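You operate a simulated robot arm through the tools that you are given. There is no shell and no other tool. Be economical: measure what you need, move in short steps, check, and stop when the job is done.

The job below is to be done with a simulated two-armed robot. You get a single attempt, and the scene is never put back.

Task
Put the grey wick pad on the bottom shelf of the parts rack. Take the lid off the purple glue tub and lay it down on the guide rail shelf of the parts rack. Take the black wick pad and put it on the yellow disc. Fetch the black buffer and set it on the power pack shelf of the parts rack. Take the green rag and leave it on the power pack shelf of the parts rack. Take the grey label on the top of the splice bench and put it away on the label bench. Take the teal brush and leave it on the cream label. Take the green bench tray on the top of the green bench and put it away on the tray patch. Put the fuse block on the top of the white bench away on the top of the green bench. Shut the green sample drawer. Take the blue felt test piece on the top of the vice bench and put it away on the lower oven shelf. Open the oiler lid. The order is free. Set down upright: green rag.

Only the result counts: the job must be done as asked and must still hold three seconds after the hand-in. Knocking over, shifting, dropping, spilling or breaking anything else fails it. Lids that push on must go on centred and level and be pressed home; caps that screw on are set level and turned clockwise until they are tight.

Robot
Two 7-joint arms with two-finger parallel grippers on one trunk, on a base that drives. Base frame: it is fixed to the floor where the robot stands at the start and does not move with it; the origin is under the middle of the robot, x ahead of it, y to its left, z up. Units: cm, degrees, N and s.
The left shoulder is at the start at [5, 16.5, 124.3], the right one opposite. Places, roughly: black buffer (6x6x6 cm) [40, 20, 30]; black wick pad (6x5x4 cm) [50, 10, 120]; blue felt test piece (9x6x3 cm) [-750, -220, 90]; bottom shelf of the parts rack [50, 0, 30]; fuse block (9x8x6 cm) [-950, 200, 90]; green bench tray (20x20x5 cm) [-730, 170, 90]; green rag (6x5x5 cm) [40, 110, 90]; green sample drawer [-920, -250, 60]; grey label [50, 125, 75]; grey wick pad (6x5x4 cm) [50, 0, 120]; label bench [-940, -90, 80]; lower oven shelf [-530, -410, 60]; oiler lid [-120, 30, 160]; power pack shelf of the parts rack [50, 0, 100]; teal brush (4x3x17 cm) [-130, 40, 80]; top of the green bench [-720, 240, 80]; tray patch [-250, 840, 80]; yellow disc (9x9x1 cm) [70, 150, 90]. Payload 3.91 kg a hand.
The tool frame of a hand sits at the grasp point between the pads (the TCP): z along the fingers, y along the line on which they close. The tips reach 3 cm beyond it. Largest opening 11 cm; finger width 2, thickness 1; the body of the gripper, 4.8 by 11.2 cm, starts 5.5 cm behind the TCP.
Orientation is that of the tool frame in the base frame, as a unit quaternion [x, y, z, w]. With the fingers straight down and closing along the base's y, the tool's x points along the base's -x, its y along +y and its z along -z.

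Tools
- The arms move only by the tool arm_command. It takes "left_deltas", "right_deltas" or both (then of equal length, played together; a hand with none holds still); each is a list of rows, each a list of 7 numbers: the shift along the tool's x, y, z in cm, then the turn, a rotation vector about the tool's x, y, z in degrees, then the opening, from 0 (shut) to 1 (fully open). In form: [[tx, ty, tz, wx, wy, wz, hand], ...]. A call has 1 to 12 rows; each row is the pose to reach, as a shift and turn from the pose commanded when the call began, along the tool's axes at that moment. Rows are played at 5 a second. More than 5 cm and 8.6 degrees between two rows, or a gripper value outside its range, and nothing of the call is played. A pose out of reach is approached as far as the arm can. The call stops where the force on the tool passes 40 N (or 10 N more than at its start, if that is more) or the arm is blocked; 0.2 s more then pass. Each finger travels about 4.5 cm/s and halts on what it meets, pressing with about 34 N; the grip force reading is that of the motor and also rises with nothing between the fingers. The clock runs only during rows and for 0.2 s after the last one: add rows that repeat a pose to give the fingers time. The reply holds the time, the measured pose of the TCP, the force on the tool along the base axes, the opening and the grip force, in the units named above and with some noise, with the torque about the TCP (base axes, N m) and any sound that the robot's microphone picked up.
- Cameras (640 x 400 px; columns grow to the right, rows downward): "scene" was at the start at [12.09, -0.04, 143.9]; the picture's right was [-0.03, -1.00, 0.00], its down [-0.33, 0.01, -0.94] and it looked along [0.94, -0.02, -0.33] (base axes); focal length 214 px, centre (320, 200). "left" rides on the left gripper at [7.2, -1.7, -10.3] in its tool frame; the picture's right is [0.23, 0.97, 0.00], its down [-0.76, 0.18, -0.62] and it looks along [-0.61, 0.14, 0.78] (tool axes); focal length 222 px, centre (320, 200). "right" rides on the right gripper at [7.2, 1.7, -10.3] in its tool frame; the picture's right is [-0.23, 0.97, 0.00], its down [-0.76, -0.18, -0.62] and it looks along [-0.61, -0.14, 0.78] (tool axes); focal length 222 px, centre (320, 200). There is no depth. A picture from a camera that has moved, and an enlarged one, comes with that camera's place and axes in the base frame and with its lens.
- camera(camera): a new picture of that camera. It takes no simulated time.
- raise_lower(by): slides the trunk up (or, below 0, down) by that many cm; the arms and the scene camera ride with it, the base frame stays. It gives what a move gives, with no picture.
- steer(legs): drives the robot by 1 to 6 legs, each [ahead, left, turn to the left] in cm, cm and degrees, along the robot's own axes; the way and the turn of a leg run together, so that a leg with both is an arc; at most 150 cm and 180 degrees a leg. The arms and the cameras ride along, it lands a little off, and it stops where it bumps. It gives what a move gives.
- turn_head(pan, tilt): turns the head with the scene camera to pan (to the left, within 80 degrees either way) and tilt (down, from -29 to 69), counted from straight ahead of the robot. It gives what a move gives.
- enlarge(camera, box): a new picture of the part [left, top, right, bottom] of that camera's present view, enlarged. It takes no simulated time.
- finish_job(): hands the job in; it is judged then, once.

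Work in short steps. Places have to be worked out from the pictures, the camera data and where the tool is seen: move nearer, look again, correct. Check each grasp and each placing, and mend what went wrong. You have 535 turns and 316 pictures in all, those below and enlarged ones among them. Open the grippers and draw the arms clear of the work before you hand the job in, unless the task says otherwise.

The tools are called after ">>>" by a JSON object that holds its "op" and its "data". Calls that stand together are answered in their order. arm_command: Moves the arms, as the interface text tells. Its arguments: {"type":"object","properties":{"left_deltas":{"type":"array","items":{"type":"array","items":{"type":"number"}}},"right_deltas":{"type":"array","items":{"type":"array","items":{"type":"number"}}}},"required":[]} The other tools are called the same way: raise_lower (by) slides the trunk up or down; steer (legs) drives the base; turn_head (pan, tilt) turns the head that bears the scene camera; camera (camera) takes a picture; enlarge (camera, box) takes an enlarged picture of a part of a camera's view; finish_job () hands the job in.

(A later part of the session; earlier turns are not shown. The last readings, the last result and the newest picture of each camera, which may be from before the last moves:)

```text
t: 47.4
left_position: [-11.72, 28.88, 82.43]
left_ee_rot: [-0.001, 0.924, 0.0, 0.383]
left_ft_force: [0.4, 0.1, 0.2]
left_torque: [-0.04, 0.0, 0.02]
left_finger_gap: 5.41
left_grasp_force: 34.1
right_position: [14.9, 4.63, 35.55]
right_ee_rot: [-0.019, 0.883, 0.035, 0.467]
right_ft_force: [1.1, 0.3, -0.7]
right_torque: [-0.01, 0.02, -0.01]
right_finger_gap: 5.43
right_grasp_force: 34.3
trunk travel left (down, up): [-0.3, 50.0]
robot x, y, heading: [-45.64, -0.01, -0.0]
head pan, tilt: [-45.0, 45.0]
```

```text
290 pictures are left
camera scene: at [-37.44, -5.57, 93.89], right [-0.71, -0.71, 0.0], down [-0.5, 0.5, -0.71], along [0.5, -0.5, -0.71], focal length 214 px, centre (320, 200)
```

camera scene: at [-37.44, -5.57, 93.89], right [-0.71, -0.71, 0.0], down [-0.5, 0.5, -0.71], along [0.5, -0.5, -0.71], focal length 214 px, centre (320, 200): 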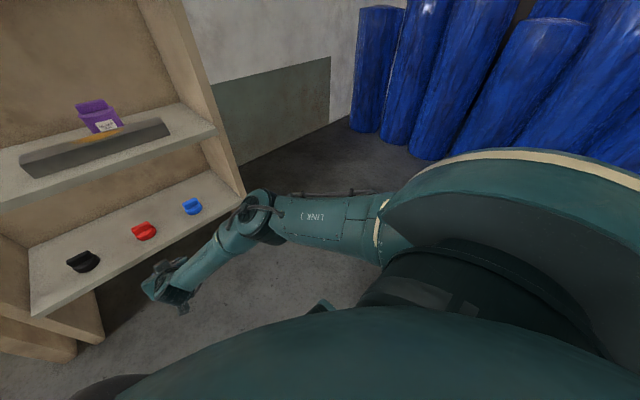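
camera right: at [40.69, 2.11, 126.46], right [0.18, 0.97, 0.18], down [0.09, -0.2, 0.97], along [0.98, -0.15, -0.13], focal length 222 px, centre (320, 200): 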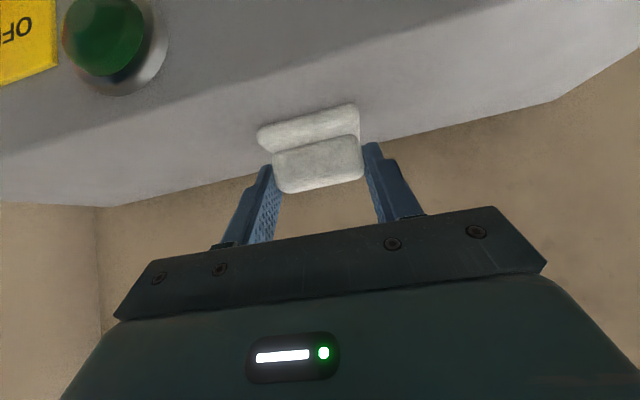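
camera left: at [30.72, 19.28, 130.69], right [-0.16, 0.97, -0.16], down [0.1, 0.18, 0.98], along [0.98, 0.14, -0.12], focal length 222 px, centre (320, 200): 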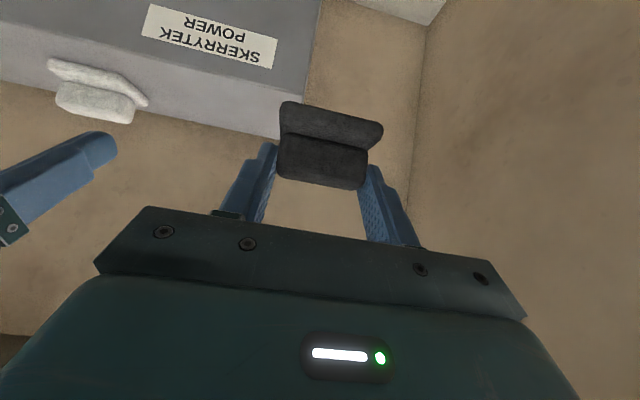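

Now it reaches low with no limit: hands work best near the midline. I level the pad back to 45° tilt, then shift the robot right 24 cm.

>>> {"op": "arm_command", "data": {"right_deltas": [[-1.6, 0, -1.2, 1.1, 3.6, 0.8, 0], [-3.2, 0, -2.4, 2.2, 7.2, 1.6, 0], [-4.2, 0, -3, 3.3, 10.7, 2.3, 0], [-4.2, 0, -3, 3.3, 10.7, 2.3, 0]]}}

>>> {"op": "steer", "data": {"legs": [[0, -24, 0], [16, 0, 0]]}}

>>> {"op": "turn_head", "data": {"pan": 0, "tilt": 40}}

>>> {"op": "camera", "data": {"camera": "scene"}}

>>> {"op": "camera", "data": {"camera": "right"}}

```text
t: 48.4
left_position: [-11.61, 28.72, 82.34]
left_ee_rot: [-0.002, 0.923, 0.0, 0.384]
left_ft_force: [-0.7, 0.7, -0.5]
left_torque: [0.01, -0.04, -0.01]
left_finger_gap: 5.42
left_grasp_force: 34.0
right_position: [14.87, 4.29, 40.82]
right_ee_rot: [0.009, 0.924, 0.017, 0.381]
right_ft_force: [1.2, -0.1, -0.5]
right_torque: [-0.02, 0.01, -0.02]
right_finger_gap: 5.4
right_grasp_force: 33.7
trunk travel left (down, up): [-0.3, 50.0]
robot x, y, heading: [-45.87, 0.2, 0.1]
head pan, tilt: [-45.0, 45.0]
```

```text
t: 51.1
left_position: [4.4, 4.71, 82.38]
left_ee_rot: [-0.001, 0.924, 0.001, 0.384]
left_ft_force: [-0.2, 0.7, -0.2]
left_torque: [-0.01, -0.04, 0.01]
left_finger_gap: 5.43
left_grasp_force: 33.5
right_position: [30.63, -19.86, 40.84]
right_ee_rot: [0.009, 0.924, 0.017, 0.381]
right_ft_force: [-0.2, -0.5, -0.6]
right_torque: [-0.02, -0.02, -0.04]
right_finger_gap: 5.41
right_grasp_force: 34.2
trunk travel left (down, up): [-0.3, 50.0]
robot x, y, heading: [-29.98, -24.17, 0.1]
head pan, tilt: [-45.0, 45.0]
```

```text
t: 52.3
left_position: [4.33, 4.59, 82.4]
left_ee_rot: [-0.002, 0.923, 0.001, 0.384]
left_ft_force: [-0.4, 0.7, 0.0]
left_torque: [-0.01, 0.02, -0.01]
left_finger_gap: 5.42
left_grasp_force: 34.1
right_position: [30.7, -19.83, 40.66]
right_ee_rot: [0.009, 0.924, 0.018, 0.381]
right_ft_force: [0.7, -0.2, -0.4]
right_torque: [-0.01, -0.02, 0.02]
right_finger_gap: 5.43
right_grasp_force: 34.3
trunk travel left (down, up): [-0.3, 50.0]
robot x, y, heading: [-29.87, -24.03, 0.0]
head pan, tilt: [0.0, 40.0]
```

```text
289 pictures are left
camera scene: at [-18.77, -23.95, 94.61], right [0.0, -1.0, 0.0], down [-0.64, 0.0, -0.77], along [0.77, 0.0, -0.64], focal length 214 px, centre (320, 200)
```

scene: 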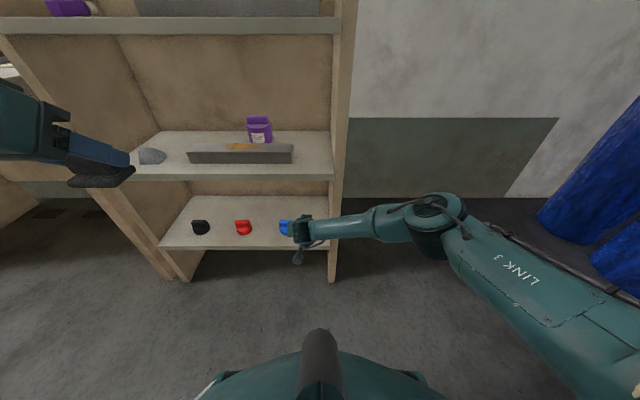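

```text
288 pictures are left
camera right: at [18.41, -18.09, 43.0], right [0.16, 0.97, 0.2], down [0.1, -0.21, 0.97], along [0.98, -0.14, -0.13], focal length 222 px, centre (320, 200)
```

right: 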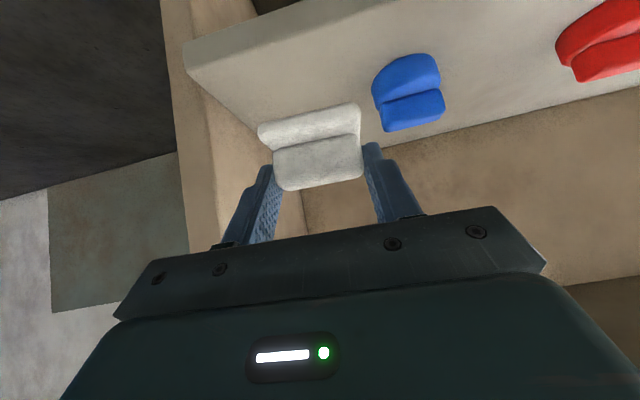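

Clear spot near y≈-20.5. I drive 9 cm forward and lower to just above the shelf.

>>> {"op": "steer", "data": {"legs": [[9, -0.7, 0]]}}

>>> {"op": "arm_command", "data": {"right_deltas": [[1.6, 0, 1.6, 0, 0, 0, 0], [3.2, 0, 3.2, 0, 0, 0, 0], [4.4, 0, 4.4, 0, 0, 0, 0], [4.7, 0, 4.7, 0, 0, 0, 0], [4.7, 0, 4.7, 0, 0, 0, 0]]}}

>>> {"op": "camera", "data": {"camera": "right"}}

>>> {"op": "camera", "data": {"camera": "scene"}}

```text
t: 53.4
left_position: [13.15, 3.88, 82.41]
left_ee_rot: [-0.002, 0.923, 0.001, 0.384]
left_ft_force: [0.0, -0.4, -0.6]
left_torque: [0.0, 0.04, 0.01]
left_finger_gap: 5.44
left_grasp_force: 34.0
right_position: [39.53, -20.54, 40.7]
right_ee_rot: [0.009, 0.924, 0.017, 0.382]
right_ft_force: [-0.2, -0.8, -0.9]
right_torque: [0.0, -0.02, 0.0]
right_finger_gap: 5.41
right_grasp_force: 34.1
trunk travel left (down, up): [-0.3, 50.0]
robot x, y, heading: [-21.19, -24.94, -0.1]
head pan, tilt: [0.0, 40.0]
```

```text
t: 54.6
left_position: [13.15, 4.01, 82.44]
left_ee_rot: [0.0, 0.923, 0.001, 0.385]
left_ft_force: [0.2, 0.6, -1.4]
left_torque: [0.0, -0.05, 0.0]
left_finger_gap: 5.42
left_grasp_force: 34.5
right_position: [39.76, -20.25, 34.34]
right_ee_rot: [0.008, 0.923, 0.016, 0.385]
right_ft_force: [-2.8, -1.2, 17.3]
right_torque: [-0.51, 0.02, -0.14]
right_finger_gap: 5.41
right_grasp_force: 34.4
trunk travel left (down, up): [-0.3, 50.0]
robot x, y, heading: [-21.3, -24.71, -0.2]
head pan, tilt: [0.0, 40.0]
```

```text
287 pictures are left
camera right: at [27.43, -18.47, 36.61], right [0.16, 0.97, 0.2], down [0.09, -0.21, 0.97], along [0.98, -0.14, -0.13], focal length 222 px, centre (320, 200)
```

right: 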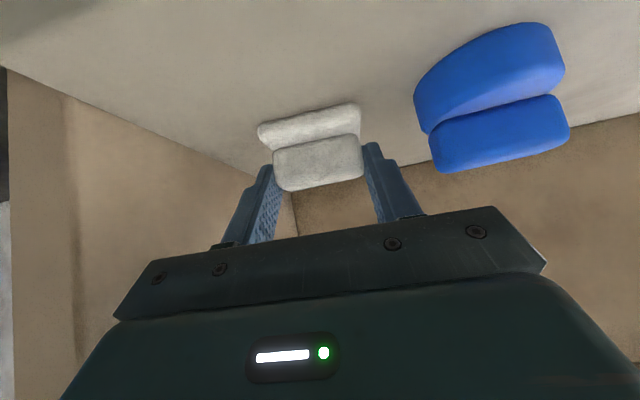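

```text
286 pictures are left
camera scene: at [-9.97, -24.63, 94.66], right [0.0, -1.0, 0.0], down [-0.64, 0.0, -0.77], along [0.77, 0.0, -0.64], focal length 214 px, centre (320, 200)
```

scene: 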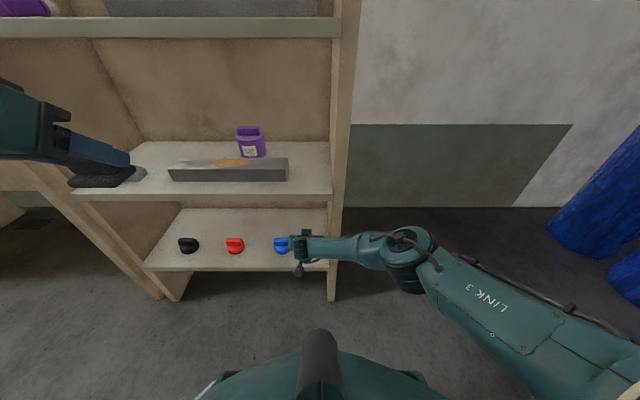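

Contact (17 N up). I open partially and withdraw along the tool axis.

>>> {"op": "arm_command", "data": {"right_deltas": [[0, 0, 0, 0, 0, 0, 0.65], [0, 0, 0, 0, 0, 0, 0.7], [0, 0, 0, 0, 0, 0, 0.7], [0, 0, -2.5, 0, 0, 0, 0.7], [0, 0, -5, 0, 0, 0, 0.7], [0, 0, -8, 0, 0, 0, 0.7]]}}

>>> {"op": "camera", "data": {"camera": "right"}}

```text
t: 56.0
left_position: [13.3, 3.92, 82.42]
left_ee_rot: [-0.001, 0.923, 0.0, 0.384]
left_ft_force: [0.1, 0.0, -0.9]
left_torque: [-0.01, -0.01, 0.02]
left_finger_gap: 5.42
left_grasp_force: 33.8
right_position: [33.85, -20.62, 39.77]
right_ee_rot: [0.009, 0.924, 0.016, 0.381]
right_ft_force: [0.1, -0.3, 0.2]
right_torque: [-0.03, -0.02, 0.02]
right_finger_gap: 7.71
right_grasp_force: 0.0
trunk travel left (down, up): [-0.3, 50.0]
robot x, y, heading: [-21.5, -24.64, -0.0]
head pan, tilt: [0.0, 40.0]
```

```text
285 pictures are left
camera right: at [21.62, -18.75, 42.06], right [0.17, 0.97, 0.2], down [0.1, -0.21, 0.97], along [0.98, -0.14, -0.13], focal length 222 px, centre (320, 200)
```

right: 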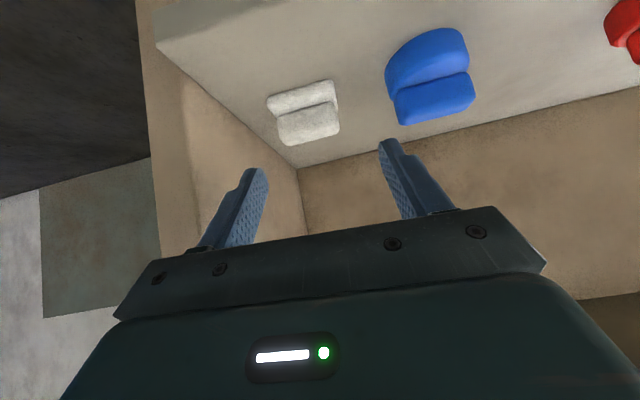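

Grey pad stands on the shelf. Now the black buffer at ≈(38.4, 22.6): back off, shift left 43 cm.

>>> {"op": "steer", "data": {"legs": [[-14, 0, 0], [0, 43.5, 0]]}}

>>> {"op": "arm_command", "data": {"right_deltas": [[0, 0, 0, 0, 0, 0, 1], [0, 0, 0, 0, 0, 0, 1], [0, 0, 0, 0, 0, 0, 1]]}}

>>> {"op": "camera", "data": {"camera": "right"}}

>>> {"op": "camera", "data": {"camera": "scene"}}

```text
t: 59.6
left_position: [-1.03, 47.61, 82.43]
left_ee_rot: [0.0, 0.924, 0.0, 0.383]
left_ft_force: [-0.5, 0.0, 0.2]
left_torque: [-0.02, -0.02, -0.02]
left_finger_gap: 5.42
left_grasp_force: 33.9
right_position: [19.58, 23.09, 39.74]
right_ee_rot: [0.008, 0.924, 0.017, 0.382]
right_ft_force: [-0.6, -0.7, 0.4]
right_torque: [0.03, -0.02, -0.01]
right_finger_gap: 7.67
right_grasp_force: 0.0
trunk travel left (down, up): [-0.3, 50.0]
robot x, y, heading: [-35.23, 18.91, 0.1]
head pan, tilt: [0.0, 40.0]
```

```text
t: 60.4
left_position: [-1.01, 47.54, 82.37]
left_ee_rot: [-0.001, 0.924, 0.0, 0.383]
left_ft_force: [0.4, 0.1, -1.1]
left_torque: [-0.01, 0.03, -0.02]
left_finger_gap: 5.42
left_grasp_force: 33.6
right_position: [19.78, 23.14, 39.72]
right_ee_rot: [0.009, 0.925, 0.016, 0.38]
right_ft_force: [0.0, 0.8, 0.2]
right_torque: [0.04, 0.03, -0.01]
right_finger_gap: 10.98
right_grasp_force: 0.0
trunk travel left (down, up): [-0.3, 50.0]
robot x, y, heading: [-35.3, 18.82, 0.3]
head pan, tilt: [0.0, 40.0]
```

```text
284 pictures are left
camera right: at [7.45, 24.9, 42.06], right [0.16, 0.97, 0.2], down [0.1, -0.21, 0.97], along [0.98, -0.14, -0.13], focal length 222 px, centre (320, 200)
```

right: 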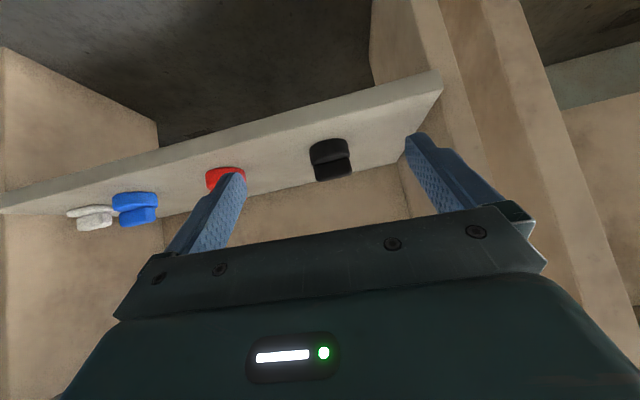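

```text
283 pictures are left
camera scene: at [-24.05, 18.99, 94.61], right [0.0, -1.0, 0.0], down [-0.64, 0.0, -0.77], along [0.77, 0.0, -0.64], focal length 214 px, centre (320, 200)
```

scene: 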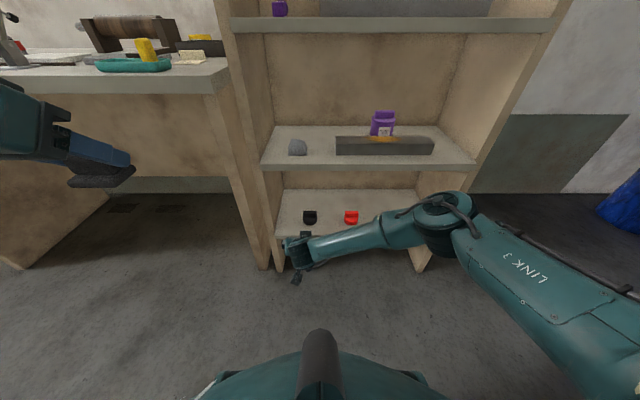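

Buffer lines up at y≈23.2. Drive 12 cm in, then slide the open fingers around it and close.

>>> {"op": "steer", "data": {"legs": [[12, 0, 0]]}}

>>> {"op": "arm_command", "data": {"right_deltas": [[-0.4, 0, 2.5, 0, 0, 0, 1], [-0.6, 0, 5, 0, 0, 0, 1], [-1, 0, 8.4, 0, 0, 0, 1], [-1, 0, 8.4, 0, 0, 0, 1]]}}

>>> {"op": "camera", "data": {"camera": "right"}}

```text
t: 61.6
left_position: [10.94, 47.65, 82.46]
left_ee_rot: [-0.001, 0.924, 0.0, 0.384]
left_ft_force: [-0.6, -0.1, -0.2]
left_torque: [-0.01, 0.04, -0.02]
left_finger_gap: 5.4
left_grasp_force: 33.7
right_position: [31.83, 23.22, 39.72]
right_ee_rot: [0.008, 0.924, 0.018, 0.381]
right_ft_force: [-0.3, -0.6, 0.8]
right_torque: [-0.02, -0.04, 0.02]
right_finger_gap: 11.02
right_grasp_force: 0.1
trunk travel left (down, up): [-0.3, 50.0]
robot x, y, heading: [-23.13, 18.69, -0.0]
head pan, tilt: [0.0, 40.0]
```

```text
t: 62.6
left_position: [10.93, 47.69, 82.45]
left_ee_rot: [0.0, 0.924, 0.0, 0.383]
left_ft_force: [0.1, -0.4, -0.7]
left_torque: [-0.03, 0.04, 0.01]
left_finger_gap: 5.42
left_grasp_force: 33.8
right_position: [38.36, 23.45, 34.6]
right_ee_rot: [0.009, 0.924, 0.017, 0.381]
right_ft_force: [0.0, 0.2, 0.0]
right_torque: [0.0, -0.01, 0.04]
right_finger_gap: 11.02
right_grasp_force: 0.0
trunk travel left (down, up): [-0.3, 50.0]
robot x, y, heading: [-23.43, 19.13, 0.1]
head pan, tilt: [0.0, 40.0]
```

```text
282 pictures are left
camera right: at [26.02, 25.14, 36.88], right [0.16, 0.97, 0.2], down [0.1, -0.21, 0.97], along [0.98, -0.14, -0.13], focal length 222 px, centre (320, 200)
```

right: 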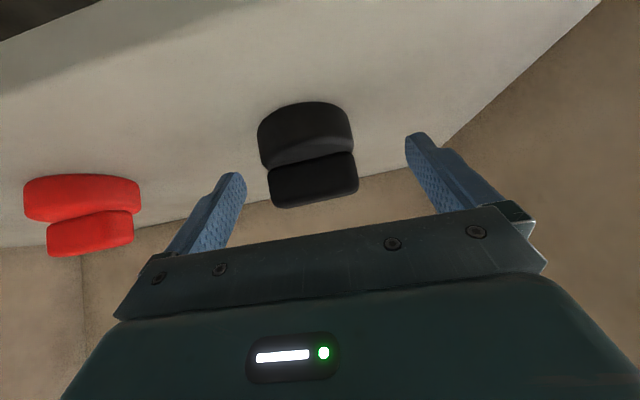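

Nudging 1.5 cm further in and closing.

>>> {"op": "arm_command", "data": {"right_deltas": [[-1, -0.3, 1, 0, 0, 0, 1], [-1, -0.3, 1, 0, 0, 0, 0.6], [-1, -0.3, 1, 0, 0, 0, 0.2], [-1, -0.3, 1, 0, 0, 0, 0], [-1, -0.3, 1, 0, 0, 0, 0], [-1, -0.3, 1, 0, 0, 0, 0]]}}

>>> {"op": "camera", "data": {"camera": "right"}}

```text
t: 64.0
left_position: [11.1, 47.58, 82.42]
left_ee_rot: [-0.001, 0.924, 0.0, 0.384]
left_ft_force: [0.1, 0.4, -0.1]
left_torque: [-0.01, 0.04, 0.0]
left_finger_gap: 5.39
left_grasp_force: 34.2
right_position: [39.78, 23.09, 34.58]
right_ee_rot: [0.009, 0.924, 0.017, 0.382]
right_ft_force: [0.1, -1.4, 1.0]
right_torque: [-0.09, -0.01, -0.02]
right_finger_gap: 5.51
right_grasp_force: 34.3
trunk travel left (down, up): [-0.3, 50.0]
robot x, y, heading: [-23.27, 18.86, -0.0]
head pan, tilt: [0.0, 40.0]
```

```text
281 pictures are left
camera right: at [27.46, 24.82, 36.87], right [0.16, 0.97, 0.2], down [0.1, -0.21, 0.97], along [0.98, -0.14, -0.13], focal length 222 px, centre (320, 200)
```

right: 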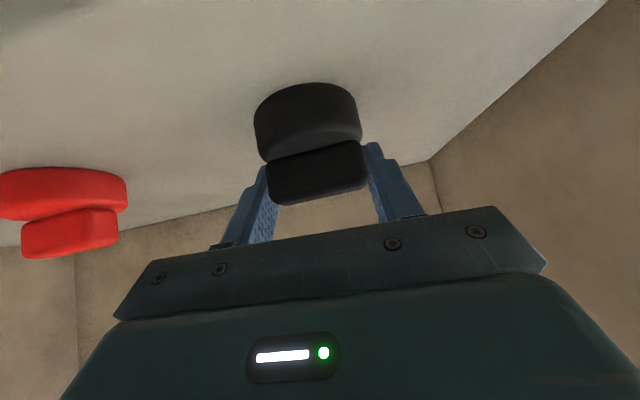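

Buffer gripped. Lift 4, back the robot out 30 cm, raise the trunk.

>>> {"op": "arm_command", "data": {"right_deltas": [[-1.4, 0, -1.4, 0, 0, 0, 0], [-2.8, 0, -2.8, 0, 0, 0, 0], [-2.8, 0, -2.8, 0, 0, 0, 0]]}}

>>> {"op": "steer", "data": {"legs": [[-30, 0, 0], [0, -9, 0]]}}

>>> {"op": "raise_lower", "data": {"by": 40}}

>>> {"op": "raise_lower", "data": {"by": 6}}

>>> {"op": "arm_command", "data": {"right_deltas": [[-2.8, 0, -2.8, 0, 0, 0, 0], [-5.6, 0, -5.6, 0, 0, 0, 0], [-8.4, 0, -8.4, 0, 0, 0, 0], [-11.2, 0, -11.2, 0, 0, 0, 0], [-14, 0, -14, 0, 0, 0, 0]]}}

>>> {"op": "camera", "data": {"camera": "scene"}}

```text
t: 64.8
left_position: [10.95, 47.64, 82.45]
left_ee_rot: [0.0, 0.924, 0.0, 0.383]
left_ft_force: [0.1, 0.1, -0.7]
left_torque: [-0.01, 0.0, -0.05]
left_finger_gap: 5.42
left_grasp_force: 33.5
right_position: [39.84, 22.88, 38.55]
right_ee_rot: [0.008, 0.924, 0.017, 0.382]
right_ft_force: [0.4, 0.0, -1.8]
right_torque: [-0.02, -0.02, 0.0]
right_finger_gap: 5.54
right_grasp_force: 34.2
trunk travel left (down, up): [-0.3, 50.0]
robot x, y, heading: [-23.11, 18.56, 0.1]
head pan, tilt: [0.0, 40.0]
```

```text
t: 67.5
left_position: [-18.89, 38.67, 82.44]
left_ee_rot: [-0.002, 0.924, 0.001, 0.383]
left_ft_force: [-0.1, 0.0, -1.1]
left_torque: [-0.02, -0.01, 0.01]
left_finger_gap: 5.45
left_grasp_force: 34.0
right_position: [9.9, 14.08, 38.54]
right_ee_rot: [0.007, 0.924, 0.017, 0.381]
right_ft_force: [0.4, 0.6, -1.0]
right_torque: [-0.03, -0.02, 0.01]
right_finger_gap: 5.49
right_grasp_force: 34.2
trunk travel left (down, up): [-0.3, 50.0]
robot x, y, heading: [-53.21, 9.81, 0.1]
head pan, tilt: [0.0, 40.0]
```

```text
t: 71.4
left_position: [-18.82, 38.74, 122.37]
left_ee_rot: [-0.002, 0.924, 0.001, 0.384]
left_ft_force: [0.3, 0.0, -0.5]
left_torque: [0.0, 0.04, 0.03]
left_finger_gap: 5.42
left_grasp_force: 33.6
right_position: [9.99, 14.08, 78.54]
right_ee_rot: [0.008, 0.924, 0.017, 0.381]
right_ft_force: [0.5, -0.1, -1.3]
right_torque: [-0.03, -0.01, -0.02]
right_finger_gap: 5.51
right_grasp_force: 33.6
trunk travel left (down, up): [-40.3, 10.0]
robot x, y, heading: [-52.92, 9.73, 0.2]
head pan, tilt: [0.0, 40.0]
```

```text
t: 72.4
left_position: [-18.92, 38.73, 128.45]
left_ee_rot: [-0.001, 0.923, 0.001, 0.384]
left_ft_force: [-0.1, -0.4, -0.7]
left_torque: [0.02, 0.01, -0.02]
left_finger_gap: 5.42
left_grasp_force: 34.0
right_position: [9.94, 14.02, 84.56]
right_ee_rot: [0.008, 0.924, 0.017, 0.381]
right_ft_force: [0.0, -0.6, -0.5]
right_torque: [0.0, 0.01, 0.0]
right_finger_gap: 5.46
right_grasp_force: 33.8
trunk travel left (down, up): [-46.3, 4.0]
robot x, y, heading: [-53.35, 9.81, 0.2]
head pan, tilt: [0.0, 40.0]
```

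```text
t: 73.6
left_position: [-18.83, 38.75, 128.49]
left_ee_rot: [-0.001, 0.924, 0.0, 0.383]
left_ft_force: [-0.4, 0.2, -1.3]
left_torque: [0.02, 0.02, -0.03]
left_finger_gap: 5.41
left_grasp_force: 33.5
right_position: [9.97, 13.41, 104.39]
right_ee_rot: [0.008, 0.924, 0.017, 0.383]
right_ft_force: [-0.3, -1.1, -1.5]
right_torque: [0.01, 0.01, -0.02]
right_finger_gap: 5.48
right_grasp_force: 34.1
trunk travel left (down, up): [-46.3, 4.0]
robot x, y, heading: [-53.27, 9.95, 0.3]
head pan, tilt: [0.0, 40.0]
```

```text
280 pictures are left
camera scene: at [-41.97, 10.07, 140.61], right [0.0, -1.0, 0.0], down [-0.64, 0.0, -0.77], along [0.77, 0.0, -0.64], focal length 214 px, centre (320, 200)
```

scene: 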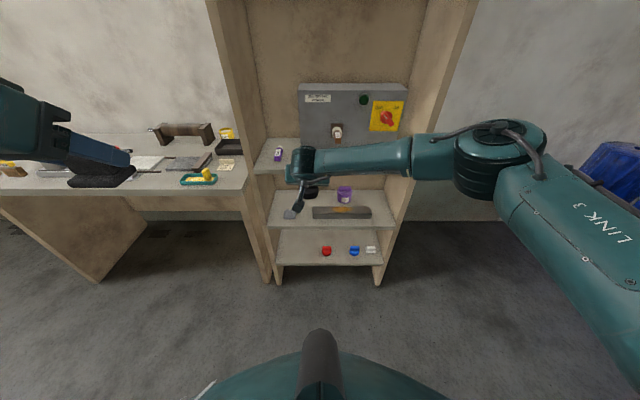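

Raise 2 cm more and drive in 28 cm over the power pack shelf.

>>> {"op": "arm_command", "data": {"right_deltas": [[-1.4, 0, -1.4, 0, 0, 0, 0], [-1.4, 0, -1.4, 0, 0, 0, 0]]}}

>>> {"op": "steer", "data": {"legs": [[20, 0, 0]]}}

>>> {"op": "camera", "data": {"camera": "scene"}}

>>> {"op": "camera", "data": {"camera": "right"}}

```text
t: 74.2
left_position: [-18.82, 38.67, 128.33]
left_ee_rot: [-0.001, 0.924, 0.001, 0.384]
left_ft_force: [-0.2, -0.4, -0.5]
left_torque: [0.0, -0.01, 0.0]
left_finger_gap: 5.37
left_grasp_force: 34.0
right_position: [10.02, 13.19, 106.29]
right_ee_rot: [0.007, 0.925, 0.017, 0.381]
right_ft_force: [0.4, -0.4, -0.6]
right_torque: [-0.02, 0.03, 0.02]
right_finger_gap: 5.46
right_grasp_force: 33.9
trunk travel left (down, up): [-46.3, 4.0]
robot x, y, heading: [-53.52, 9.71, 0.1]
head pan, tilt: [0.0, 40.0]
```

```text
t: 75.8
left_position: [1.28, 38.84, 128.36]
left_ee_rot: [-0.001, 0.924, 0.0, 0.383]
left_ft_force: [0.4, 1.0, -0.7]
left_torque: [0.0, 0.04, 0.01]
left_finger_gap: 5.44
left_grasp_force: 33.9
right_position: [30.33, 13.3, 106.2]
right_ee_rot: [0.007, 0.924, 0.018, 0.381]
right_ft_force: [-0.2, 0.0, -0.5]
right_torque: [0.02, -0.03, -0.02]
right_finger_gap: 5.45
right_grasp_force: 33.9
trunk travel left (down, up): [-46.3, 4.0]
robot x, y, heading: [-32.96, 9.91, 0.3]
head pan, tilt: [0.0, 40.0]
```

```text
279 pictures are left
camera scene: at [-21.65, 10.16, 140.61], right [0.0, -1.0, 0.0], down [-0.64, 0.0, -0.77], along [0.77, 0.0, -0.64], focal length 214 px, centre (320, 200)
```

scene: 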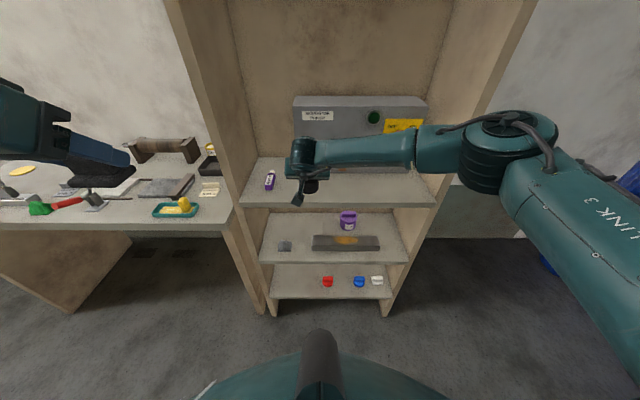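

```text
278 pictures are left
camera right: at [17.95, 15.1, 108.57], right [0.16, 0.97, 0.2], down [0.1, -0.21, 0.97], along [0.98, -0.14, -0.13], focal length 222 px, centre (320, 200)
```

right: 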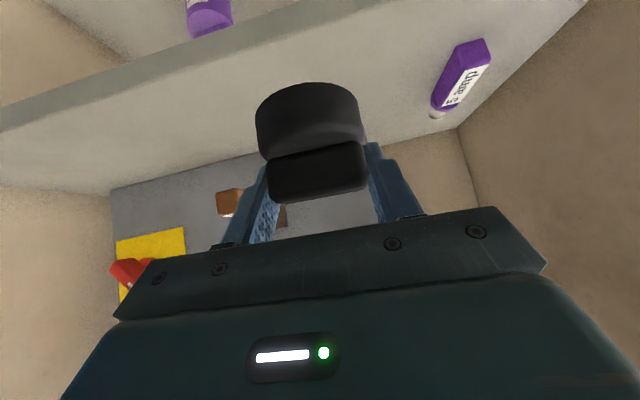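

Shelf z≈96. Forward 7 cm, then lower gently till contact.

>>> {"op": "steer", "data": {"legs": [[7, 0, 0]]}}

>>> {"op": "arm_command", "data": {"right_deltas": [[1.5, 0, 1.5, 0, 0, 0, 0], [3, 0, 3, 0, 0, 0, 0], [3.5, 0, 3.5, 0, 0, 0, 0], [3.5, 0, 3.5, 0, 0, 0, 0]]}}

>>> {"op": "camera", "data": {"camera": "right"}}

```text
t: 76.8
left_position: [8.15, 38.83, 128.41]
left_ee_rot: [-0.002, 0.924, 0.0, 0.383]
left_ft_force: [0.4, 0.7, -0.8]
left_torque: [-0.02, 0.0, 0.0]
left_finger_gap: 5.42
left_grasp_force: 34.0
right_position: [37.15, 13.3, 106.23]
right_ee_rot: [0.008, 0.924, 0.018, 0.381]
right_ft_force: [0.4, -0.7, -0.8]
right_torque: [0.01, -0.03, -0.02]
right_finger_gap: 5.49
right_grasp_force: 33.8
trunk travel left (down, up): [-46.3, 4.0]
robot x, y, heading: [-25.97, 10.04, 0.4]
head pan, tilt: [0.0, 40.0]
```

```text
t: 77.8
left_position: [8.21, 38.77, 128.4]
left_ee_rot: [-0.002, 0.924, 0.001, 0.383]
left_ft_force: [-0.8, -1.2, -0.4]
left_torque: [-0.01, -0.02, -0.01]
left_finger_gap: 5.42
left_grasp_force: 33.8
right_position: [37.14, 13.43, 101.28]
right_ee_rot: [0.008, 0.924, 0.017, 0.381]
right_ft_force: [0.3, 0.4, -0.4]
right_torque: [-0.02, 0.0, -0.01]
right_finger_gap: 5.43
right_grasp_force: 34.0
trunk travel left (down, up): [-46.3, 4.0]
robot x, y, heading: [-26.18, 9.99, 0.1]
head pan, tilt: [0.0, 40.0]
```

```text
277 pictures are left
camera right: at [24.78, 15.3, 103.64], right [0.16, 0.97, 0.2], down [0.1, -0.21, 0.97], along [0.98, -0.14, -0.13], focal length 222 px, centre (320, 200)
```

right: 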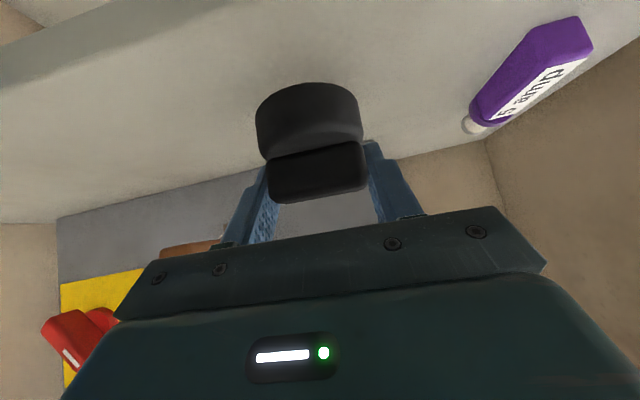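

Still no contact at 101.3; I lower another 1 cm in fine steps.

>>> {"op": "arm_command", "data": {"right_deltas": [[0.2, 0, 0.2, 0, 0, 0, 0], [0.4, 0, 0.4, 0, 0, 0, 0], [0.6, 0, 0.6, 0, 0, 0, 0], [0.8, 0, 0.8, 0, 0, 0, 0]]}}

```text
t: 78.8
left_position: [8.13, 38.89, 128.47]
left_ee_rot: [-0.002, 0.923, 0.001, 0.384]
left_ft_force: [-0.8, -0.2, -0.4]
left_torque: [0.01, 0.03, -0.01]
left_finger_gap: 5.42
left_grasp_force: 34.0
right_position: [37.08, 13.56, 100.26]
right_ee_rot: [0.007, 0.924, 0.018, 0.381]
right_ft_force: [-0.6, 0.0, -1.0]
right_torque: [0.03, 0.04, 0.01]
right_finger_gap: 5.48
right_grasp_force: 34.1
trunk travel left (down, up): [-46.3, 4.0]
robot x, y, heading: [-25.89, 10.26, 0.3]
head pan, tilt: [0.0, 40.0]
```

>>> {"op": "arm_command", "data": {"right_deltas": [[0.2, 0, 0.2, 0, 0, 0, 0], [0.4, 0, 0.4, 0, 0, 0, 0], [0.6, 0, 0.6, 0, 0, 0, 0]]}}

>>> {"op": "camera", "data": {"camera": "right"}}

```text
t: 79.6
left_position: [8.03, 38.74, 128.49]
left_ee_rot: [-0.002, 0.923, 0.0, 0.384]
left_ft_force: [-0.5, 0.0, -1.1]
left_torque: [-0.01, 0.0, -0.02]
left_finger_gap: 5.41
left_grasp_force: 33.9
right_position: [36.94, 13.65, 99.78]
right_ee_rot: [0.007, 0.923, 0.018, 0.384]
right_ft_force: [-2.8, -0.7, 8.4]
right_torque: [-0.32, 0.15, -0.05]
right_finger_gap: 5.44
right_grasp_force: 33.9
trunk travel left (down, up): [-46.3, 4.0]
robot x, y, heading: [-25.76, 10.2, 0.1]
head pan, tilt: [0.0, 40.0]
```

```text
276 pictures are left
camera right: at [24.73, 15.36, 101.92], right [0.16, 0.97, 0.2], down [0.1, -0.22, 0.97], along [0.98, -0.14, -0.13], focal length 222 px, centre (320, 200)
```

right: 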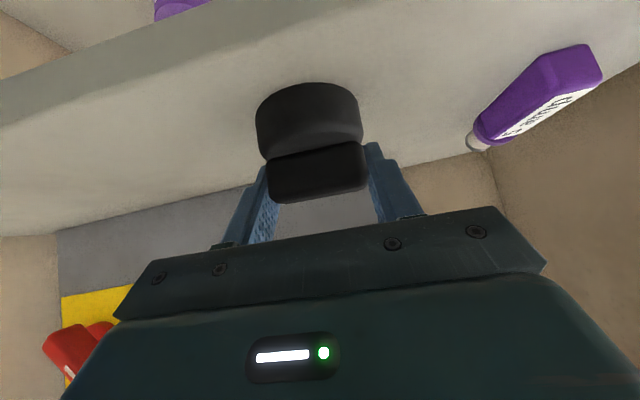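

Contact. Open and withdraw.

>>> {"op": "arm_command", "data": {"right_deltas": [[0, 0, 0, 0, 0, 0, 0.65], [0, 0, 0, 0, 0, 0, 0.75], [0, 0, 0, 0, 0, 0, 0.75], [0, 0, -2.5, 0, 0, 0, 0.75], [0, 0, -5, 0, 0, 0, 0.75], [0, 0, -9, 0, 0, 0, 0.75]]}}

>>> {"op": "camera", "data": {"camera": "right"}}

```text
t: 81.0
left_position: [8.13, 38.84, 128.36]
left_ee_rot: [-0.001, 0.924, 0.001, 0.383]
left_ft_force: [0.4, -0.5, -0.5]
left_torque: [0.0, 0.02, -0.02]
left_finger_gap: 5.42
left_grasp_force: 33.9
right_position: [30.55, 13.55, 105.89]
right_ee_rot: [0.008, 0.924, 0.017, 0.382]
right_ft_force: [-1.0, -0.8, 0.7]
right_torque: [0.0, 0.0, -0.04]
right_finger_gap: 8.25
right_grasp_force: 0.1
trunk travel left (down, up): [-46.3, 4.0]
robot x, y, heading: [-26.26, 9.71, 0.2]
head pan, tilt: [0.0, 40.0]
```

```text
275 pictures are left
camera right: at [18.24, 15.2, 108.12], right [0.16, 0.97, 0.2], down [0.1, -0.22, 0.97], along [0.98, -0.14, -0.13], focal length 222 px, centre (320, 200)
```

right: 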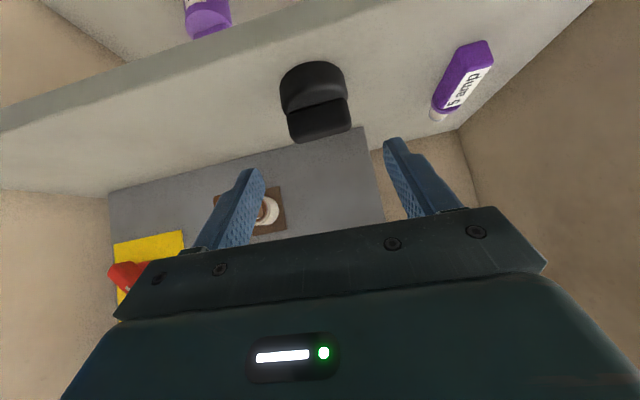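

Buffer placed. Now the glue tub: back off 30, lower trunk 35, and look closely.

>>> {"op": "steer", "data": {"legs": [[-30, -10, 0]]}}

>>> {"op": "raise_lower", "data": {"by": -35}}

>>> {"op": "turn_head", "data": {"pan": 0, "tilt": 25}}

>>> {"op": "camera", "data": {"camera": "scene"}}

```text
t: 83.1
left_position: [-21.99, 28.75, 128.38]
left_ee_rot: [-0.001, 0.924, 0.0, 0.383]
left_ft_force: [-0.3, -0.2, 0.1]
left_torque: [-0.02, 0.01, 0.0]
left_finger_gap: 5.42
left_grasp_force: 34.7
right_position: [0.64, 3.48, 105.79]
right_ee_rot: [0.007, 0.924, 0.018, 0.382]
right_ft_force: [0.3, -0.4, 0.8]
right_torque: [-0.01, -0.01, 0.01]
right_finger_gap: 8.24
right_grasp_force: 0.1
trunk travel left (down, up): [-46.3, 4.0]
robot x, y, heading: [-56.14, -0.32, 0.3]
head pan, tilt: [0.0, 40.0]
```

```text
t: 86.5
left_position: [-21.96, 28.79, 93.43]
left_ee_rot: [-0.001, 0.923, 0.0, 0.384]
left_ft_force: [0.2, -0.6, -0.4]
left_torque: [0.02, 0.05, 0.0]
left_finger_gap: 5.43
left_grasp_force: 33.4
right_position: [0.51, 3.45, 70.81]
right_ee_rot: [0.007, 0.924, 0.018, 0.381]
right_ft_force: [0.1, 0.1, -0.2]
right_torque: [0.01, 0.0, 0.0]
right_finger_gap: 8.25
right_grasp_force: 0.0
trunk travel left (down, up): [-11.3, 39.0]
robot x, y, heading: [-56.21, -0.13, 0.3]
head pan, tilt: [0.0, 40.0]
```

```text
t: 87.3
left_position: [-22.0, 28.71, 93.45]
left_ee_rot: [-0.002, 0.924, 0.001, 0.384]
left_ft_force: [-0.1, -0.2, -1.1]
left_torque: [-0.02, -0.01, -0.01]
left_finger_gap: 5.41
left_grasp_force: 34.4
right_position: [0.56, 3.52, 70.8]
right_ee_rot: [0.008, 0.924, 0.017, 0.382]
right_ft_force: [-0.2, -0.2, -0.1]
right_torque: [0.01, -0.02, 0.0]
right_finger_gap: 8.27
right_grasp_force: 0.0
trunk travel left (down, up): [-11.3, 39.0]
robot x, y, heading: [-56.4, 0.18, 0.3]
head pan, tilt: [0.0, 25.0]
```

```text
274 pictures are left
camera scene: at [-44.27, 0.1, 107.94], right [0.0, -1.0, 0.0], down [-0.42, 0.0, -0.91], along [0.91, 0.0, -0.42], focal length 214 px, centre (320, 200)
```

scene: 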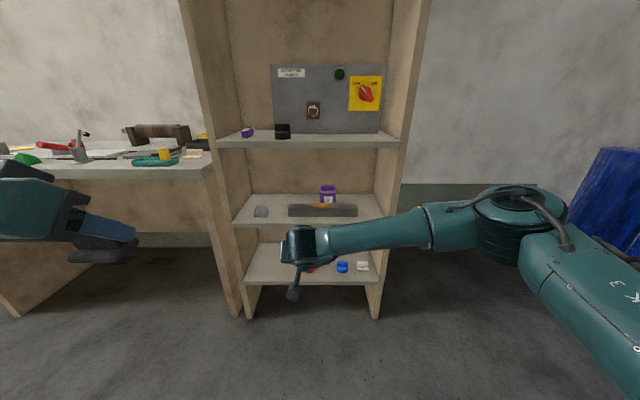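

>>> {"op": "enlarge", "data": {"camera": "scene", "box": [240, 160, 400, 260]}}

>>> {"op": "camera", "data": {"camera": "right"}}

```text
4.00 times, centred on (320, 210) of scene
camera zoom: at [-44.27, 0.1, 107.94], right [0.0, -1.0, 0.0], down [-0.42, 0.0, -0.91], along [0.91, 0.0, -0.42], focal length 858 px, centre (320, 160)
```

zoom: 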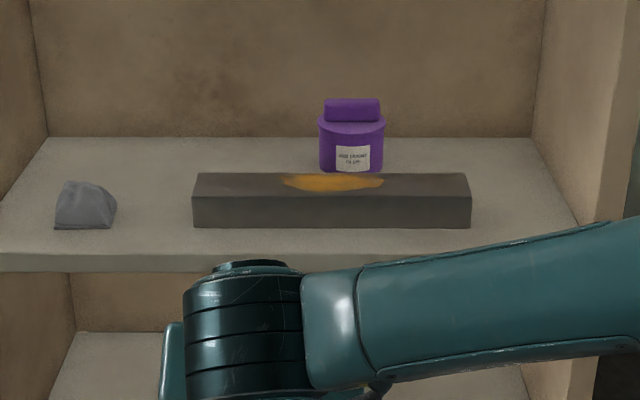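

```text
272 pictures are left
camera right: at [-11.8, 5.15, 73.06], right [0.16, 0.97, 0.2], down [0.1, -0.21, 0.97], along [0.98, -0.14, -0.13], focal length 222 px, centre (320, 200)
```

right: 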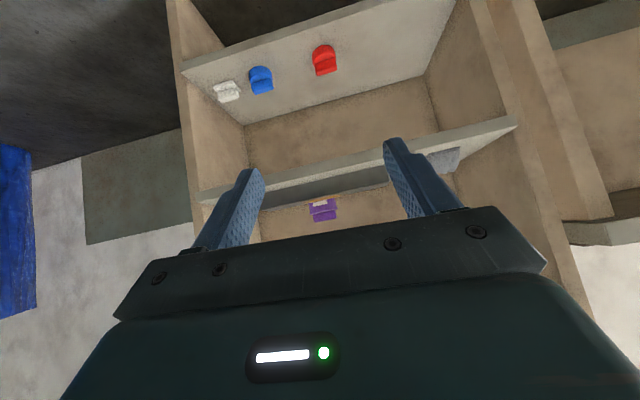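

The gripper camera would hang low in shelves; I test rolling the right hand 180° about its axis so the camera sits above.

>>> {"op": "arm_command", "data": {"right_deltas": [[0, 0, 0, 0, 0, 8, 1], [0, 0, 0, 0, 0, 16, 1], [0, 0, 0, 0, 0, 24, 1], [0, 0, 0, 0, 0, 32, 1], [0, 0, 0, 0, 0, 40, 1], [0, 0, 0, 0, 0, 48, 1], [0, 0, 0, 0, 0, 56, 1], [0, 0, 0, 0, 0, 64, 1], [0, 0, 0, 0, 0, 72, 1], [0, 0, 0, 0, 0, 80, 1], [0, 0, 0, 0, 0, 88, 1], [0, 0, 0, 0, 0, 90, 1]]}}

```text
t: 89.9
left_position: [-22.01, 28.74, 93.39]
left_ee_rot: [-0.002, 0.924, 0.001, 0.383]
left_ft_force: [-0.1, -0.1, -0.5]
left_torque: [-0.04, 0.02, -0.01]
left_finger_gap: 5.4
left_grasp_force: 34.1
right_position: [0.52, 3.45, 70.78]
right_ee_rot: [0.659, 0.647, 0.283, 0.258]
right_ft_force: [0.0, 0.4, 0.5]
right_torque: [-0.03, -0.03, -0.01]
right_finger_gap: 11.01
right_grasp_force: 0.1
trunk travel left (down, up): [-11.3, 39.0]
robot x, y, heading: [-56.23, 0.04, 0.1]
head pan, tilt: [0.0, 25.0]
```

90° worked without a limit; another 90°.

>>> {"op": "arm_command", "data": {"right_deltas": [[0, 0, 0, 0, 0, 8, 1], [0, 0, 0, 0, 0, 16, 1], [0, 0, 0, 0, 0, 24, 1], [0, 0, 0, 0, 0, 32, 1], [0, 0, 0, 0, 0, 40, 1], [0, 0, 0, 0, 0, 48, 1], [0, 0, 0, 0, 0, 56, 1], [0, 0, 0, 0, 0, 64, 1], [0, 0, 0, 0, 0, 72, 1], [0, 0, 0, 0, 0, 80, 1], [0, 0, 0, 0, 0, 88, 1], [0, 0, 0, 0, 0, 90, 1]]}}

>>> {"op": "camera", "data": {"camera": "right"}}

```text
t: 92.5
left_position: [-22.02, 28.81, 93.35]
left_ee_rot: [0.0, 0.923, 0.0, 0.384]
left_ft_force: [-1.1, 0.7, -0.2]
left_torque: [0.03, 0.01, -0.01]
left_finger_gap: 5.4
left_grasp_force: 34.0
right_position: [0.57, 3.48, 70.79]
right_ee_rot: [0.924, -0.01, 0.381, -0.018]
right_ft_force: [-0.1, -0.1, -0.8]
right_torque: [0.0, 0.07, -0.02]
right_finger_gap: 10.99
right_grasp_force: 0.0
trunk travel left (down, up): [-11.3, 39.0]
robot x, y, heading: [-56.14, -0.06, 0.3]
head pan, tilt: [0.0, 25.0]
```

```text
271 pictures are left
camera right: at [-1.54, 1.34, 83.16], right [-0.16, -0.97, -0.2], down [-0.98, 0.18, -0.09], along [0.12, 0.18, -0.98], focal length 222 px, centre (320, 200)
```

right: 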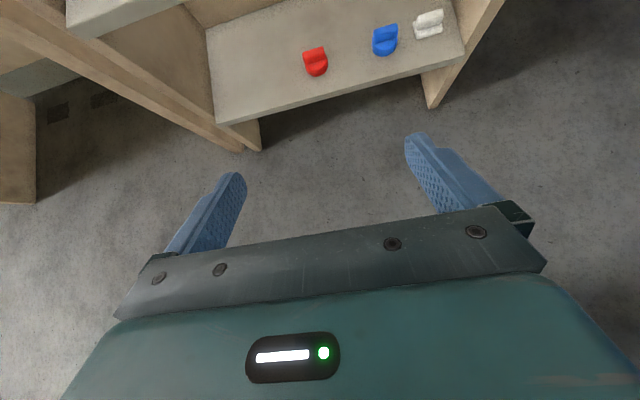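

The roll works, camera now above. I extend the arm forward 18 cm, raise to z≈75 and tilt to 52°, and shift the base so the hand aims at the tub (52.5, -3.7).

>>> {"op": "arm_command", "data": {"right_deltas": [[3.2, 0, 1.9, 0, 2, 0, 1], [6.4, 0, 3.8, 0, 4, 0, 1], [9.6, 0, 5.7, 0, 6, 0, 1], [12.8, 0, 7.6, 0, 7, 0, 1], [15.9, 0, 9.5, 0, 7, 0, 1], [15.9, 0, 9.5, 0, 7, 0, 1]]}}

>>> {"op": "steer", "data": {"legs": [[12, -7, 0]]}}

>>> {"op": "camera", "data": {"camera": "right"}}

>>> {"op": "camera", "data": {"camera": "scene"}}

```text
t: 93.9
left_position: [-22.06, 28.82, 93.45]
left_ee_rot: [-0.002, 0.924, 0.001, 0.384]
left_ft_force: [0.3, 0.6, -0.3]
left_torque: [0.0, -0.01, -0.03]
left_finger_gap: 5.45
left_grasp_force: 34.0
right_position: [18.51, 3.26, 75.35]
right_ee_rot: [0.899, -0.007, 0.438, -0.018]
right_ft_force: [0.8, -0.1, -1.0]
right_torque: [0.02, 0.01, 0.04]
right_finger_gap: 10.99
right_grasp_force: 0.0
trunk travel left (down, up): [-11.3, 39.0]
robot x, y, heading: [-56.03, -0.09, 0.5]
head pan, tilt: [0.0, 25.0]
```

```text
t: 95.2
left_position: [-10.03, 21.76, 93.33]
left_ee_rot: [-0.001, 0.924, 0.001, 0.384]
left_ft_force: [0.2, -0.2, -0.6]
left_torque: [0.02, -0.03, 0.02]
left_finger_gap: 5.42
left_grasp_force: 34.5
right_position: [30.51, -3.64, 75.31]
right_ee_rot: [0.899, -0.008, 0.437, -0.017]
right_ft_force: [0.0, -0.7, -0.1]
right_torque: [0.0, 0.0, 0.02]
right_finger_gap: 11.02
right_grasp_force: 0.0
trunk travel left (down, up): [-11.3, 39.0]
robot x, y, heading: [-44.25, -7.35, 0.4]
head pan, tilt: [0.0, 25.0]
```

```text
270 pictures are left
camera right: at [26.94, -5.67, 87.3], right [-0.14, -0.97, -0.22], down [-0.96, 0.19, -0.21], along [0.24, 0.18, -0.95], focal length 222 px, centre (320, 200)
```

right: 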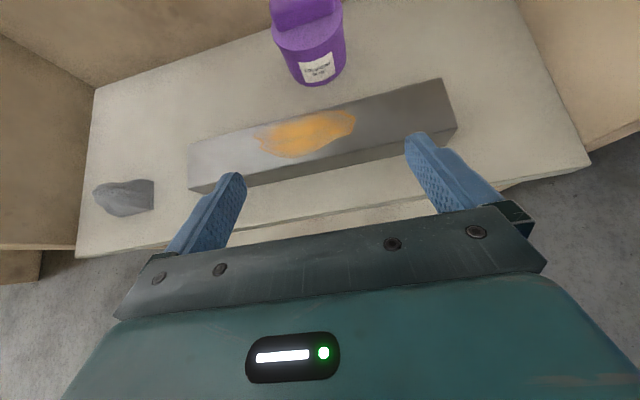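

```text
269 pictures are left
camera scene: at [-32.25, -6.79, 107.95], right [0.0, -1.0, 0.0], down [-0.42, 0.0, -0.91], along [0.91, 0.0, -0.42], focal length 214 px, centre (320, 200)
```

scene: 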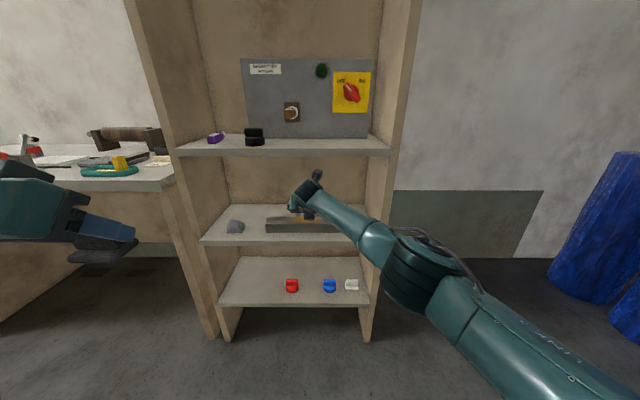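

Tub ≈(53,-3.5). Raise 1 cm and drive 20 cm in, then look again.

>>> {"op": "arm_command", "data": {"right_deltas": [[0.8, 0, -0.6, 0, 0, 0, 1], [0.8, 0, -0.6, 0, 0, 0, 1]]}}

>>> {"op": "steer", "data": {"legs": [[19, 0, 0]]}}

>>> {"op": "camera", "data": {"camera": "right"}}

>>> {"op": "camera", "data": {"camera": "scene"}}

```text
t: 95.8
left_position: [-10.05, 21.82, 93.42]
left_ee_rot: [-0.003, 0.924, 0.001, 0.384]
left_ft_force: [0.6, 0.1, -0.7]
left_torque: [-0.04, 0.01, -0.01]
left_finger_gap: 5.42
left_grasp_force: 34.1
right_position: [30.45, -3.7, 76.21]
right_ee_rot: [0.899, -0.01, 0.437, -0.016]
right_ft_force: [-0.5, -0.2, 0.3]
right_torque: [-0.01, -0.01, 0.04]
right_finger_gap: 10.99
right_grasp_force: 0.1
trunk travel left (down, up): [-11.3, 39.0]
robot x, y, heading: [-44.4, -7.1, 0.1]
head pan, tilt: [0.0, 25.0]
```

```text
t: 97.4
left_position: [8.91, 22.03, 93.48]
left_ee_rot: [-0.003, 0.923, 0.001, 0.384]
left_ft_force: [-0.3, 0.9, -0.4]
left_torque: [-0.03, -0.01, -0.03]
left_finger_gap: 5.41
left_grasp_force: 33.7
right_position: [49.53, -3.3, 76.29]
right_ee_rot: [0.899, -0.007, 0.438, -0.018]
right_ft_force: [1.1, -0.1, 0.9]
right_torque: [-0.02, 0.0, -0.01]
right_finger_gap: 10.98
right_grasp_force: 0.0
trunk travel left (down, up): [-11.3, 39.0]
robot x, y, heading: [-25.45, -7.31, 0.2]
head pan, tilt: [0.0, 25.0]
```

```text
268 pictures are left
camera right: at [45.97, -5.43, 88.29], right [-0.14, -0.97, -0.22], down [-0.96, 0.18, -0.21], along [0.24, 0.18, -0.95], focal length 222 px, centre (320, 200)
```

right: 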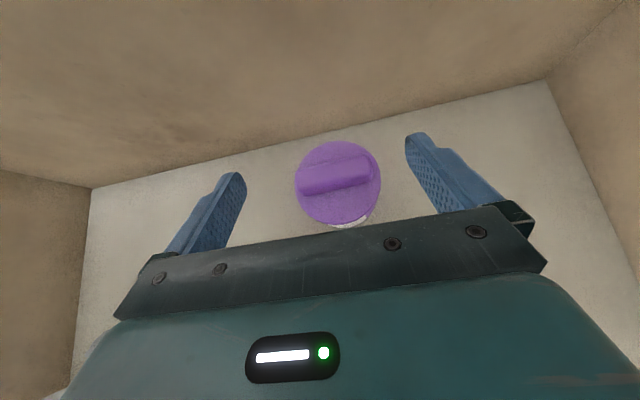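

```text
267 pictures are left
camera scene: at [-13.21, -6.64, 107.95], right [0.01, -1.0, 0.0], down [-0.42, 0.0, -0.91], along [0.91, 0.01, -0.42], focal length 214 px, centre (320, 200)
```

scene: 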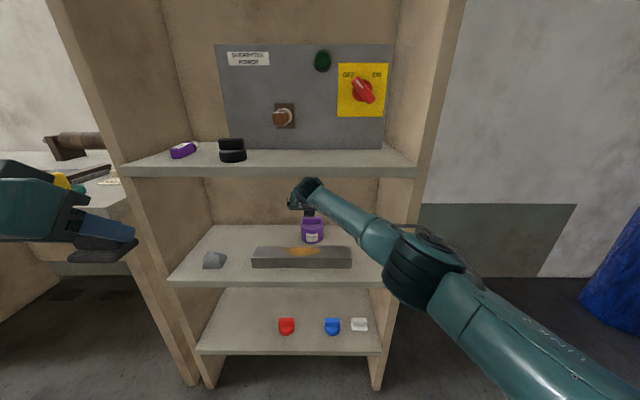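

Lid ridge centred at ≈(52.3,-3.5). Descend onto it and close.

>>> {"op": "arm_command", "data": {"right_deltas": [[1, 0.1, 1.5, 0, 0, 0, 1], [0, 0.2, 3.2, 0, 0, 0, 1], [-2, 0.2, 5.1, 0, 0, 0, 1], [-2, 0.2, 5.1, 0, 0, 0, 1]]}}

>>> {"op": "camera", "data": {"camera": "right"}}

```text
t: 98.4
left_position: [8.99, 22.02, 93.49]
left_ee_rot: [-0.003, 0.924, 0.001, 0.383]
left_ft_force: [0.0, 0.1, -0.5]
left_torque: [-0.02, -0.02, 0.02]
left_finger_gap: 5.39
left_grasp_force: 34.2
right_position: [50.37, -4.37, 71.45]
right_ee_rot: [0.899, -0.007, 0.438, -0.018]
right_ft_force: [-0.6, -0.3, 1.1]
right_torque: [0.02, -0.05, 0.06]
right_finger_gap: 11.0
right_grasp_force: 0.1
right hand out of reach, approached as far as the arm can: row 1, 2, 3, 4
trunk travel left (down, up): [-11.3, 39.0]
robot x, y, heading: [-24.97, -6.92, 0.4]
head pan, tilt: [0.0, 25.0]
```

```text
266 pictures are left
camera right: at [46.78, -6.41, 83.47], right [-0.14, -0.97, -0.22], down [-0.96, 0.18, -0.21], along [0.24, 0.18, -0.95], focal length 222 px, centre (320, 200)
```

right: 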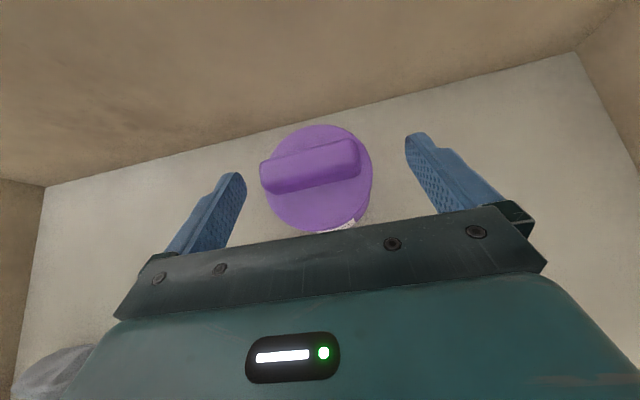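

The arm is at its reach; I nudge the base 1.8 ahead, 0.8 left.

>>> {"op": "steer", "data": {"legs": [[1.8, 0.8, 0]]}}

>>> {"op": "camera", "data": {"camera": "right"}}

```text
t: 99.2
left_position: [10.8, 22.9, 93.46]
left_ee_rot: [-0.003, 0.923, 0.001, 0.384]
left_ft_force: [-0.7, -0.2, -0.8]
left_torque: [-0.03, -0.02, -0.01]
left_finger_gap: 5.4
left_grasp_force: 33.6
right_position: [52.09, -3.6, 71.68]
right_ee_rot: [0.899, -0.007, 0.438, -0.017]
right_ft_force: [0.0, 0.1, 0.6]
right_torque: [0.0, 0.02, -0.01]
right_finger_gap: 10.97
right_grasp_force: 0.1
trunk travel left (down, up): [-11.3, 39.0]
robot x, y, heading: [-23.27, -6.27, 0.4]
head pan, tilt: [0.0, 25.0]
```

```text
265 pictures are left
camera right: at [48.58, -5.59, 83.51], right [-0.14, -0.97, -0.22], down [-0.96, 0.18, -0.21], along [0.24, 0.18, -0.95], focal length 222 px, centre (320, 200)
```

right: 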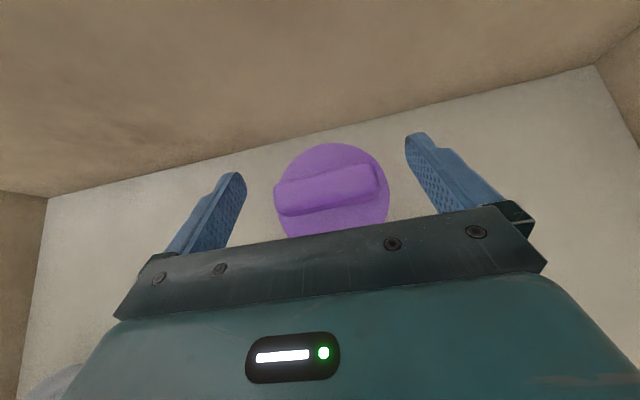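

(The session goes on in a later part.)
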